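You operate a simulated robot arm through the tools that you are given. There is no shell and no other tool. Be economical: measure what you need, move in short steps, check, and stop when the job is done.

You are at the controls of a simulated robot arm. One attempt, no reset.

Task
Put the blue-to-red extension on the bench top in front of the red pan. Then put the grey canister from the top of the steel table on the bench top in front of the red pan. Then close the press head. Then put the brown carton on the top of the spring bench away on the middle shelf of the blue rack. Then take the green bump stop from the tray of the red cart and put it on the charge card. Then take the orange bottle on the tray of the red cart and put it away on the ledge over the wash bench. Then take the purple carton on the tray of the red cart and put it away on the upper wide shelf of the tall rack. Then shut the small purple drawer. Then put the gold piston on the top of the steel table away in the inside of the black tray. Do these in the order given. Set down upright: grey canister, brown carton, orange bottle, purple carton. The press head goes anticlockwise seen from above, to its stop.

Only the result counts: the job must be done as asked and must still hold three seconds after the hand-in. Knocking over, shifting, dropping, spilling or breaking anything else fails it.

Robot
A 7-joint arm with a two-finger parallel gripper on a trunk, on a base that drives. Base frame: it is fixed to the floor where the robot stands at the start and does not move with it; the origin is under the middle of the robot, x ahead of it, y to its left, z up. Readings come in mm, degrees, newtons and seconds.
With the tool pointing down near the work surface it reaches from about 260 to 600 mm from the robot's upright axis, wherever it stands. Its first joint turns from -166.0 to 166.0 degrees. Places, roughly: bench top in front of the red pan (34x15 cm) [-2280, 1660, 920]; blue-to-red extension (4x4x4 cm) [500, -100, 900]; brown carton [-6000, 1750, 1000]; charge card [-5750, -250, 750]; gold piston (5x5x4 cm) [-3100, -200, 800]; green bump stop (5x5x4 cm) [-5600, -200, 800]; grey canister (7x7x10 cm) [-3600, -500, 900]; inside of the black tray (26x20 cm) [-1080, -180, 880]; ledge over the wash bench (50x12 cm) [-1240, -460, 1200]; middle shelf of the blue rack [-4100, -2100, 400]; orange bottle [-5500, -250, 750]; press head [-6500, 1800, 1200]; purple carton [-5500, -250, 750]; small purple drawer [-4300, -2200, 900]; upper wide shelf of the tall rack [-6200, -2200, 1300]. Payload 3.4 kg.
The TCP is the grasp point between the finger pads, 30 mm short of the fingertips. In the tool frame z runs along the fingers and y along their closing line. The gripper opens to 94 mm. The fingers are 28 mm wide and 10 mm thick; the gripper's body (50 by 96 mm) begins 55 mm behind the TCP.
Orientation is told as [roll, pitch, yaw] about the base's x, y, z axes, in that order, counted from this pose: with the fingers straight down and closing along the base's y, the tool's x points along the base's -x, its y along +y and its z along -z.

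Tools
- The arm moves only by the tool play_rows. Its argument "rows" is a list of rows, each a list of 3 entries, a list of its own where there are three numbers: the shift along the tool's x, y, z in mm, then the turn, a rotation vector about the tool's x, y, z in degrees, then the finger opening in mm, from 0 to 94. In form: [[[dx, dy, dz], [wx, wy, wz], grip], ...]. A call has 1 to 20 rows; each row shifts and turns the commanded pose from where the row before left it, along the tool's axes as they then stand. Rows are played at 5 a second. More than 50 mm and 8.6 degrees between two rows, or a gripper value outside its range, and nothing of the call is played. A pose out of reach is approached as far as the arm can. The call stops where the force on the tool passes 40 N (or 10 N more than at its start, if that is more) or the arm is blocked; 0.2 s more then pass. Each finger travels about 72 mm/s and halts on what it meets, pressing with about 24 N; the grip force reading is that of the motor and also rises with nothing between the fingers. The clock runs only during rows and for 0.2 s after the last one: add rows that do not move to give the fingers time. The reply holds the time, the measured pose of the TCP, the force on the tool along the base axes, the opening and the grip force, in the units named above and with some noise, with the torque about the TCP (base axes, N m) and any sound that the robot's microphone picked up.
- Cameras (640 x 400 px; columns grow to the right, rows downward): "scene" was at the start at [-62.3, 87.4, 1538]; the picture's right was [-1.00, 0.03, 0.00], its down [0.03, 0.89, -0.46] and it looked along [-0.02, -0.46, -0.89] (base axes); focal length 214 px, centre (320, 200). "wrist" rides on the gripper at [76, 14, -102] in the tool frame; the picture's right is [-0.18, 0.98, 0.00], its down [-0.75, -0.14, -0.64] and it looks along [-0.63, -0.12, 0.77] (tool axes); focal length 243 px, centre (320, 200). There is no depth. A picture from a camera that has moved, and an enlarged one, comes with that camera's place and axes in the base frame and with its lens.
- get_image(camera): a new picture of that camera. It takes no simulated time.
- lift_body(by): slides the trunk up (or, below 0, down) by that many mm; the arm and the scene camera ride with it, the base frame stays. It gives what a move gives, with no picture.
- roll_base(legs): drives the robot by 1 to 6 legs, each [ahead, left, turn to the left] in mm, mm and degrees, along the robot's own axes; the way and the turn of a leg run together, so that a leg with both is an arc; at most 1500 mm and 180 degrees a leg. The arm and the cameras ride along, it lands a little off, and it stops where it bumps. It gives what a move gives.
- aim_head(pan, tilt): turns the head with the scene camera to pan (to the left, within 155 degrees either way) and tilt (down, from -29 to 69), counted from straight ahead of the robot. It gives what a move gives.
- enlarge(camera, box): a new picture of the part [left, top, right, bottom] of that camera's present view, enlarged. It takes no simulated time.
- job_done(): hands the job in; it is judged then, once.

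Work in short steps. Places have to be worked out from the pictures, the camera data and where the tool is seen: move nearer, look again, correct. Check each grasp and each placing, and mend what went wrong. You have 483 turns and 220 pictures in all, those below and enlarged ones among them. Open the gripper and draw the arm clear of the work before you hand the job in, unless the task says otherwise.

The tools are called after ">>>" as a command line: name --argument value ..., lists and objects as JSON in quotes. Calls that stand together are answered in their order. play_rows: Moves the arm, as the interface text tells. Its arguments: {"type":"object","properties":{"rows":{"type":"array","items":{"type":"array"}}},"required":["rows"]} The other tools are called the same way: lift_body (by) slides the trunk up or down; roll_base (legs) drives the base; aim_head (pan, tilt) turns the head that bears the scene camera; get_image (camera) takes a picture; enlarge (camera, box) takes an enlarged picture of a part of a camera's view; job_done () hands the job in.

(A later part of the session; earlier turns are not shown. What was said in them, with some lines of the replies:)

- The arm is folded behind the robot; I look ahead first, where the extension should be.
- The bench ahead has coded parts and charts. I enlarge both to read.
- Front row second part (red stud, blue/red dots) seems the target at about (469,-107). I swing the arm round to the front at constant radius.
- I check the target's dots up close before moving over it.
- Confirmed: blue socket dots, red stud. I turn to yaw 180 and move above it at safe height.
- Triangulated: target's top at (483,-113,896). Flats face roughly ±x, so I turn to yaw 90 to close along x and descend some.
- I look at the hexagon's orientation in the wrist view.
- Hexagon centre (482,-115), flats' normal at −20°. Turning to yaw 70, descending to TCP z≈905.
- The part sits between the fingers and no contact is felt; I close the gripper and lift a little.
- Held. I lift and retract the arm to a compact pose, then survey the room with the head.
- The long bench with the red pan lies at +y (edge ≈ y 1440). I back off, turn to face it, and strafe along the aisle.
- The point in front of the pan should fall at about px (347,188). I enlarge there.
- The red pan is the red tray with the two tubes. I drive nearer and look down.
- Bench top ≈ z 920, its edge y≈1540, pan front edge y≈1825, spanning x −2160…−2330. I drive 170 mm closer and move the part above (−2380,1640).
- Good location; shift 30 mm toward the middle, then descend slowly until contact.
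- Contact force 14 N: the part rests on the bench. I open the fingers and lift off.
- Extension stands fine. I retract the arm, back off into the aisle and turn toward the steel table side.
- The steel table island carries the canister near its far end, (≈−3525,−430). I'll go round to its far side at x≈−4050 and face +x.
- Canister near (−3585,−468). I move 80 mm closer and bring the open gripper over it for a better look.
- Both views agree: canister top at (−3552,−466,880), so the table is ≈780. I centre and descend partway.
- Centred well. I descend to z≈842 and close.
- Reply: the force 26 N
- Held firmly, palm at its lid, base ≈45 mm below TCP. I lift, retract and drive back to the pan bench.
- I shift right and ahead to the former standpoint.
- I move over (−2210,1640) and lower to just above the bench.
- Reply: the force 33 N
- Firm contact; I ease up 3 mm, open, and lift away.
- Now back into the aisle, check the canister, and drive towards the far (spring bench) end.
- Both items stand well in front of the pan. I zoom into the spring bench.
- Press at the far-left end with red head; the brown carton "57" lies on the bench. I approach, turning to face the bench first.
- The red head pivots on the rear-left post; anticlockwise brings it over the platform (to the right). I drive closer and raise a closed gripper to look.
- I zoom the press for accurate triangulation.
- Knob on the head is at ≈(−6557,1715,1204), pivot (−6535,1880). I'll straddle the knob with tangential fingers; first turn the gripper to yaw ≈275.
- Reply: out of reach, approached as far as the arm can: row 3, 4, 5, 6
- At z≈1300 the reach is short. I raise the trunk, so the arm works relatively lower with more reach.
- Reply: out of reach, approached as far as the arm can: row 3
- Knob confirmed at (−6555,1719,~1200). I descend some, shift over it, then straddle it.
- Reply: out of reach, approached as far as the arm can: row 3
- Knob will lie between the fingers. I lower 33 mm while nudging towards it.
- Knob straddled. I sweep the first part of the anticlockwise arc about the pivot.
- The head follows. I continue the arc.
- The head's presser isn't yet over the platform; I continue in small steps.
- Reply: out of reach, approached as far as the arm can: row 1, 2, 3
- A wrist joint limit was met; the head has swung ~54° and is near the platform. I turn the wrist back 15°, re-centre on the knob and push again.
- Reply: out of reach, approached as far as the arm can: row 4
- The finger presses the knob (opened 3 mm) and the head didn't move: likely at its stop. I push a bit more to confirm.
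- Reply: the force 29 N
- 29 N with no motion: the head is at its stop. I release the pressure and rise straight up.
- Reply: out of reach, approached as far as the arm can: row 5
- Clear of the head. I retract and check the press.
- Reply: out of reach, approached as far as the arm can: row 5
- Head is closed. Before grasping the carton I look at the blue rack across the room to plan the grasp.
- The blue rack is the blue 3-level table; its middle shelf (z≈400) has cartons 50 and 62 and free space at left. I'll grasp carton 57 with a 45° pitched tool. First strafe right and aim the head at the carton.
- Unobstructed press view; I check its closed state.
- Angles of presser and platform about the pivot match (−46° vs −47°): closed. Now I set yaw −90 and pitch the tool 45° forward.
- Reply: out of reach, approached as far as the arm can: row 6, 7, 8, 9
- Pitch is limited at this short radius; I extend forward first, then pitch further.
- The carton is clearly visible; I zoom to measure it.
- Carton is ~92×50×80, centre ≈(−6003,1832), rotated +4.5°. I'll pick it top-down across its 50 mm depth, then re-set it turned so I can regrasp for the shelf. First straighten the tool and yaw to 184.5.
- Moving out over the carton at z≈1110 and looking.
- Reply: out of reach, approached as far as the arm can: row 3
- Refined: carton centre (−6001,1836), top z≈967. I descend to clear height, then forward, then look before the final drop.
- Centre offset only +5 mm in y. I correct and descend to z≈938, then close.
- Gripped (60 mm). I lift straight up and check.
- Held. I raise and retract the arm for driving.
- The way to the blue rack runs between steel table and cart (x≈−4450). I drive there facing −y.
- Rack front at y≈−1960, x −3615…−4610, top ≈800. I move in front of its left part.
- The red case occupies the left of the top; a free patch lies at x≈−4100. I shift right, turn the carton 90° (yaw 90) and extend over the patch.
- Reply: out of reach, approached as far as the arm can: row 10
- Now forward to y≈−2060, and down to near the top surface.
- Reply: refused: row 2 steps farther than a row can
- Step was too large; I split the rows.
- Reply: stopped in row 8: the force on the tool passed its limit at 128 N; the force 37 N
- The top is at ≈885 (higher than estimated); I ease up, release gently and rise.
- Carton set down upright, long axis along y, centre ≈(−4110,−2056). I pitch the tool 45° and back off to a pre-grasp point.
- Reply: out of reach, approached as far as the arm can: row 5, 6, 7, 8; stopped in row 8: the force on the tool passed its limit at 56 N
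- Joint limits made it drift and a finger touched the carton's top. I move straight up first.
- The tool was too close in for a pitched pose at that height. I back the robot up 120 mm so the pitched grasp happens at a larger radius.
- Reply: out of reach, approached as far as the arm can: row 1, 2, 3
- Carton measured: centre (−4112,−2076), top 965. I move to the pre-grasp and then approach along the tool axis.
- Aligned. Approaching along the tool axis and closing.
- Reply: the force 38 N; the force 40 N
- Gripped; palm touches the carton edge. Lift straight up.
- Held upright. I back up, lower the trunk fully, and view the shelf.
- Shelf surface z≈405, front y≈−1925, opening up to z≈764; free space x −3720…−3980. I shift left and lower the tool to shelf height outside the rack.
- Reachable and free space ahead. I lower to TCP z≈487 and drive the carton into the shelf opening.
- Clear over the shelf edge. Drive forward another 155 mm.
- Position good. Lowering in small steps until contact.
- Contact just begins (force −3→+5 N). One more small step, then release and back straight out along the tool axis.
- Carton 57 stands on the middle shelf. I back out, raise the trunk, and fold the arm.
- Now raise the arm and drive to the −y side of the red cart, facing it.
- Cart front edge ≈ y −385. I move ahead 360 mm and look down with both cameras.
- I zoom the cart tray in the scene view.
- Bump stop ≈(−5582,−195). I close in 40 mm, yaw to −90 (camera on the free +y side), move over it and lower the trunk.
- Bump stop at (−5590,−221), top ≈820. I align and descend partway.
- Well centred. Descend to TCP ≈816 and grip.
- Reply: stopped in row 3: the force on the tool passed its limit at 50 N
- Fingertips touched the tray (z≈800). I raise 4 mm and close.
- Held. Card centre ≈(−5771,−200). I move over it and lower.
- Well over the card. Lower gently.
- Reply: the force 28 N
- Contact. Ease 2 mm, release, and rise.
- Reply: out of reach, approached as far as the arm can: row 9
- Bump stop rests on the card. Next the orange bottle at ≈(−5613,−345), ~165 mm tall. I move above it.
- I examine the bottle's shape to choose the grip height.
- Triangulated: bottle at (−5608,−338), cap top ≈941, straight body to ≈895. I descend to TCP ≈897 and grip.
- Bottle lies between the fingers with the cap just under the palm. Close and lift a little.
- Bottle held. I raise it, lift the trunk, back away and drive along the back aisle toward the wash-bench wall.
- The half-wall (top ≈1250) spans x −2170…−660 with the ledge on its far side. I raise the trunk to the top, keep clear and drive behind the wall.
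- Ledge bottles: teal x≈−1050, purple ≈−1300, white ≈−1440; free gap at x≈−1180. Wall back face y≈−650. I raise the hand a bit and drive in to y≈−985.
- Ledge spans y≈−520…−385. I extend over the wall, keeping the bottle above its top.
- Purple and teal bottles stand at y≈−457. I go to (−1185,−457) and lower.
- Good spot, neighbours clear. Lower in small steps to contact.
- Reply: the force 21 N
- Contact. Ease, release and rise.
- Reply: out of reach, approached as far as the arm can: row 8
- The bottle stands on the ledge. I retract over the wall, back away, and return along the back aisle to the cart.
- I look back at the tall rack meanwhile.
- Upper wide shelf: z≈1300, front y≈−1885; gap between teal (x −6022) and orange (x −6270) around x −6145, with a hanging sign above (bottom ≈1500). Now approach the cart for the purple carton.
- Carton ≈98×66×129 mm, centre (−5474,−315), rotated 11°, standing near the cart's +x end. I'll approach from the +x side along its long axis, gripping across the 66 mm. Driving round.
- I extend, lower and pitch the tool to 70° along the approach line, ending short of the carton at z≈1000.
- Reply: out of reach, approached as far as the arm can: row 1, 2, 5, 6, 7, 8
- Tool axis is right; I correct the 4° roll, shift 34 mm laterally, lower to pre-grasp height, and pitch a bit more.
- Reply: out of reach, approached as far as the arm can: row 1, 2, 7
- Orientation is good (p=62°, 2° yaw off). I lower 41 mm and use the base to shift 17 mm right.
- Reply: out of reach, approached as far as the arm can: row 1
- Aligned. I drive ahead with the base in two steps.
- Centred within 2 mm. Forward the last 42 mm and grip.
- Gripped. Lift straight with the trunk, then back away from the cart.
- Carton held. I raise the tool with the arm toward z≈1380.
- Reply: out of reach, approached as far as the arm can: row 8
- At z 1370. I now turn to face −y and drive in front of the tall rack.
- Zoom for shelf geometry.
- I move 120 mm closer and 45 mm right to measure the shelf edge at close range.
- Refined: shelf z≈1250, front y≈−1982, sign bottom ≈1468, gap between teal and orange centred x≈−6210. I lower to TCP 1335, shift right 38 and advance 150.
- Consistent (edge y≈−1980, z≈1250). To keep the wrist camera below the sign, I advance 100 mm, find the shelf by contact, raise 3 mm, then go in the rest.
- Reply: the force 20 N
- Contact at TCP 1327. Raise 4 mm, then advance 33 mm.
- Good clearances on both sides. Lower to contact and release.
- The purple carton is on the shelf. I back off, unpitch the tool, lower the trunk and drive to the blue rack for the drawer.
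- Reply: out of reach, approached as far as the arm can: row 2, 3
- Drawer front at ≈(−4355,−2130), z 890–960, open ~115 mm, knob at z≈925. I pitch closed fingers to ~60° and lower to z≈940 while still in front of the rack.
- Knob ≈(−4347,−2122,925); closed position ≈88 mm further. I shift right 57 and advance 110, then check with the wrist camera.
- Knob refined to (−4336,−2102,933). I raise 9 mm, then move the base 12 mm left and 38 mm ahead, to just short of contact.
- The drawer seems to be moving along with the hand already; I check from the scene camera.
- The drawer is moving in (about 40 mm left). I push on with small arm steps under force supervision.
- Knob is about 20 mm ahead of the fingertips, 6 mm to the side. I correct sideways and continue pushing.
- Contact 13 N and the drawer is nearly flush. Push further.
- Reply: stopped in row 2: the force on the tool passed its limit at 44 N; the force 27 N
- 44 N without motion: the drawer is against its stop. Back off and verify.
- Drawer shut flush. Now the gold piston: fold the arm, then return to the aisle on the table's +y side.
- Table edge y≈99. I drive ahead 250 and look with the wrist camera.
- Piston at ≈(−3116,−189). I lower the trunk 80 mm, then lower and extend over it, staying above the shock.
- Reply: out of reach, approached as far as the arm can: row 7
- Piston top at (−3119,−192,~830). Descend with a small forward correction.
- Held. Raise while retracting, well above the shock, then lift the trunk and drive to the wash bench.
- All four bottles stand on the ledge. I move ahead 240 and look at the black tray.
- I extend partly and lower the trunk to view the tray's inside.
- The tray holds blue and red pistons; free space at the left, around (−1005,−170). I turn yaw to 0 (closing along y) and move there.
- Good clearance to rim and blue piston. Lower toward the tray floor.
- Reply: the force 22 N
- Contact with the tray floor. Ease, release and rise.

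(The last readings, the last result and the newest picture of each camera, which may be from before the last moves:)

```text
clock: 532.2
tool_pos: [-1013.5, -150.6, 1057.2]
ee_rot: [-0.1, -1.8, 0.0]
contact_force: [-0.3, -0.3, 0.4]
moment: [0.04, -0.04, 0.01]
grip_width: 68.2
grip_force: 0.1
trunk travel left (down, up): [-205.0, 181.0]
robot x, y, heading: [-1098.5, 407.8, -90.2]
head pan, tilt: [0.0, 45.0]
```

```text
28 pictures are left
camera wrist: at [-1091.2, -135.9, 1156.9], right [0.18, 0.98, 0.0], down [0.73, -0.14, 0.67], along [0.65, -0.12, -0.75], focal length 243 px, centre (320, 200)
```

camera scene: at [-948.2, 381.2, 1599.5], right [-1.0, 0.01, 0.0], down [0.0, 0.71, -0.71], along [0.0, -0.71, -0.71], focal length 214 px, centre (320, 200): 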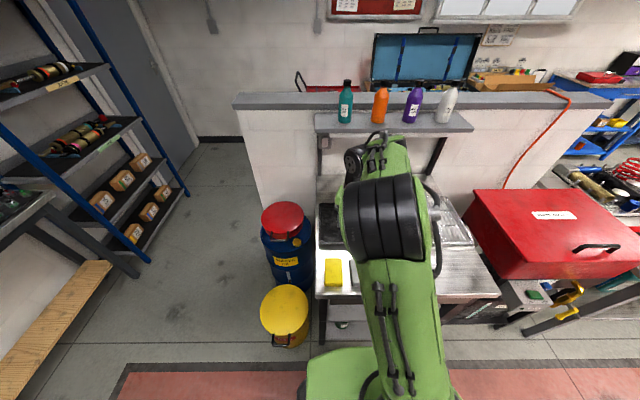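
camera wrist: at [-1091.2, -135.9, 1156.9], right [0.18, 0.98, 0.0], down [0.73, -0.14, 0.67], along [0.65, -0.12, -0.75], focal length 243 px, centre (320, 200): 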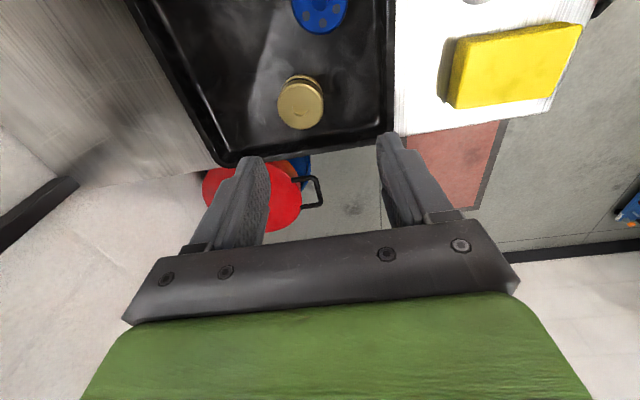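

Piston stands in the tray. I draw the arm back, retreat, and take a last look at the pan bench.

>>> play_rows --rows '[[[0, 40, -10], [0, 0, 0], 60], [[0, 40, -10], [0, 0, 0], 60], [[10, 40, -10], [0, 0, 0], 60], [[10, 40, -10], [0, 0, 0], 60], [[0, 0, 0], [0, 0, 0], 60]]'

>>> roll_base --legs '[[-250, 0, 0]]'

>>> enlarge --camera "scene" --box '[290, 40, 450, 230]'

>>> aim_head --pan -135 --tilt 20

>>> enlarge --camera "scene" --box '[200, 130, 440, 280]'

```text
clock: 533.5
tool_pos: [-1034.9, 9.8, 1097.0]
ee_rot: [-0.2, -1.8, 0.0]
contact_force: [-0.6, -0.5, 0.1]
moment: [0.03, 0.01, -0.03]
grip_width: 60.3
grip_force: 0.1
trunk travel left (down, up): [-205.0, 181.0]
robot x, y, heading: [-1100.4, 404.8, -90.2]
head pan, tilt: [0.0, 45.0]
```

```text
clock: 535.3
tool_pos: [-1033.8, 267.3, 1097.3]
ee_rot: [-0.2, -1.9, -0.2]
contact_force: [0.4, 0.3, 0.3]
moment: [-0.03, -0.02, 0.0]
grip_width: 60.1
grip_force: 0.0
trunk travel left (down, up): [-205.0, 181.0]
robot x, y, heading: [-1097.1, 661.0, -90.6]
head pan, tilt: [0.0, 45.0]
```

```text
2.11 times, centred on (370, 135) of scene
camera zoom: at [-946.5, 641.0, 1540.1], right [-1.0, 0.01, 0.0], down [0.01, 0.71, -0.71], along [-0.01, -0.71, -0.71], focal length 452 px, centre (215, 337)
```

zoom: 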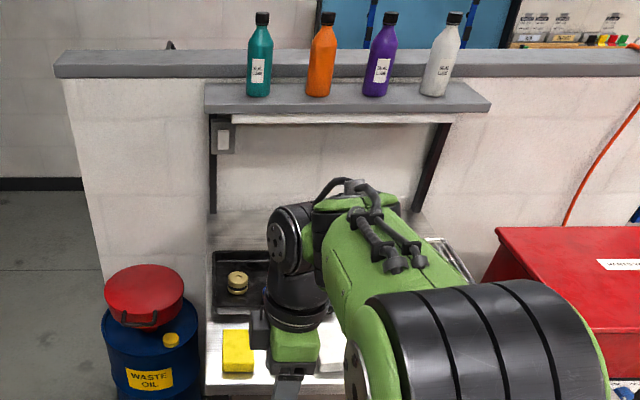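

```text
clock: 537.5
tool_pos: [-1033.5, 266.3, 1098.2]
ee_rot: [-0.2, -1.8, -0.2]
contact_force: [0.4, 0.6, 0.3]
moment: [-0.02, 0.03, 0.01]
grip_width: 59.6
grip_force: 0.1
trunk travel left (down, up): [-205.0, 181.0]
robot x, y, heading: [-1097.6, 663.1, -90.4]
head pan, tilt: [-135.0, 20.0]
```

```text
2.67 times, centred on (320, 205) of scene
camera zoom: at [-1011.3, 787.1, 1578.8], right [0.71, 0.7, 0.0], down [0.24, -0.24, -0.94], along [-0.66, 0.67, -0.34], focal length 572 px, centre (320, 187)
```

zoom: 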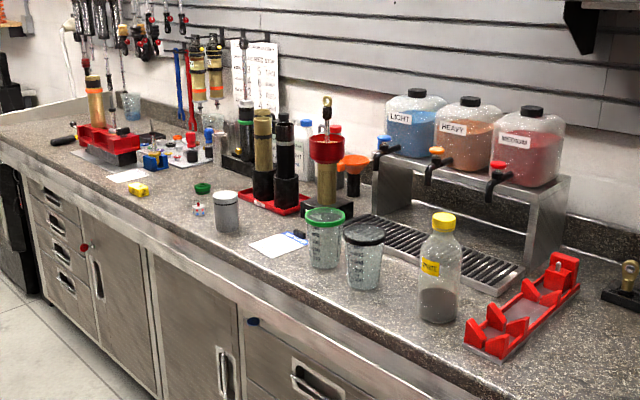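

Everything checks out: extension and canister before the red pan, bottle on the ledge, piston in the tray, arm clear. Handing in.

>>> job_done

```text
The job is handed in.
```

I did all nine steps in the order given and handed the job in with the gripper open and the arm clear. The hand-in gave no verdict.

- **Last pictures:** These show the extension and canister in front of the red pan, the bottle on the ledge and the piston in the black tray. The drawer was shut flush when I checked it.
- **Press head:** It held at its stop under a 29 N push.
- **Cartons and bump stop:** I saw the brown carton, the purple carton and the bump stop in place as I left each one, but did not go back to them at the end.
- **Hard contact:** While I was turning the brown carton on the blue rack's top, it met the surface at 128 N. I saw no damage to the carton.
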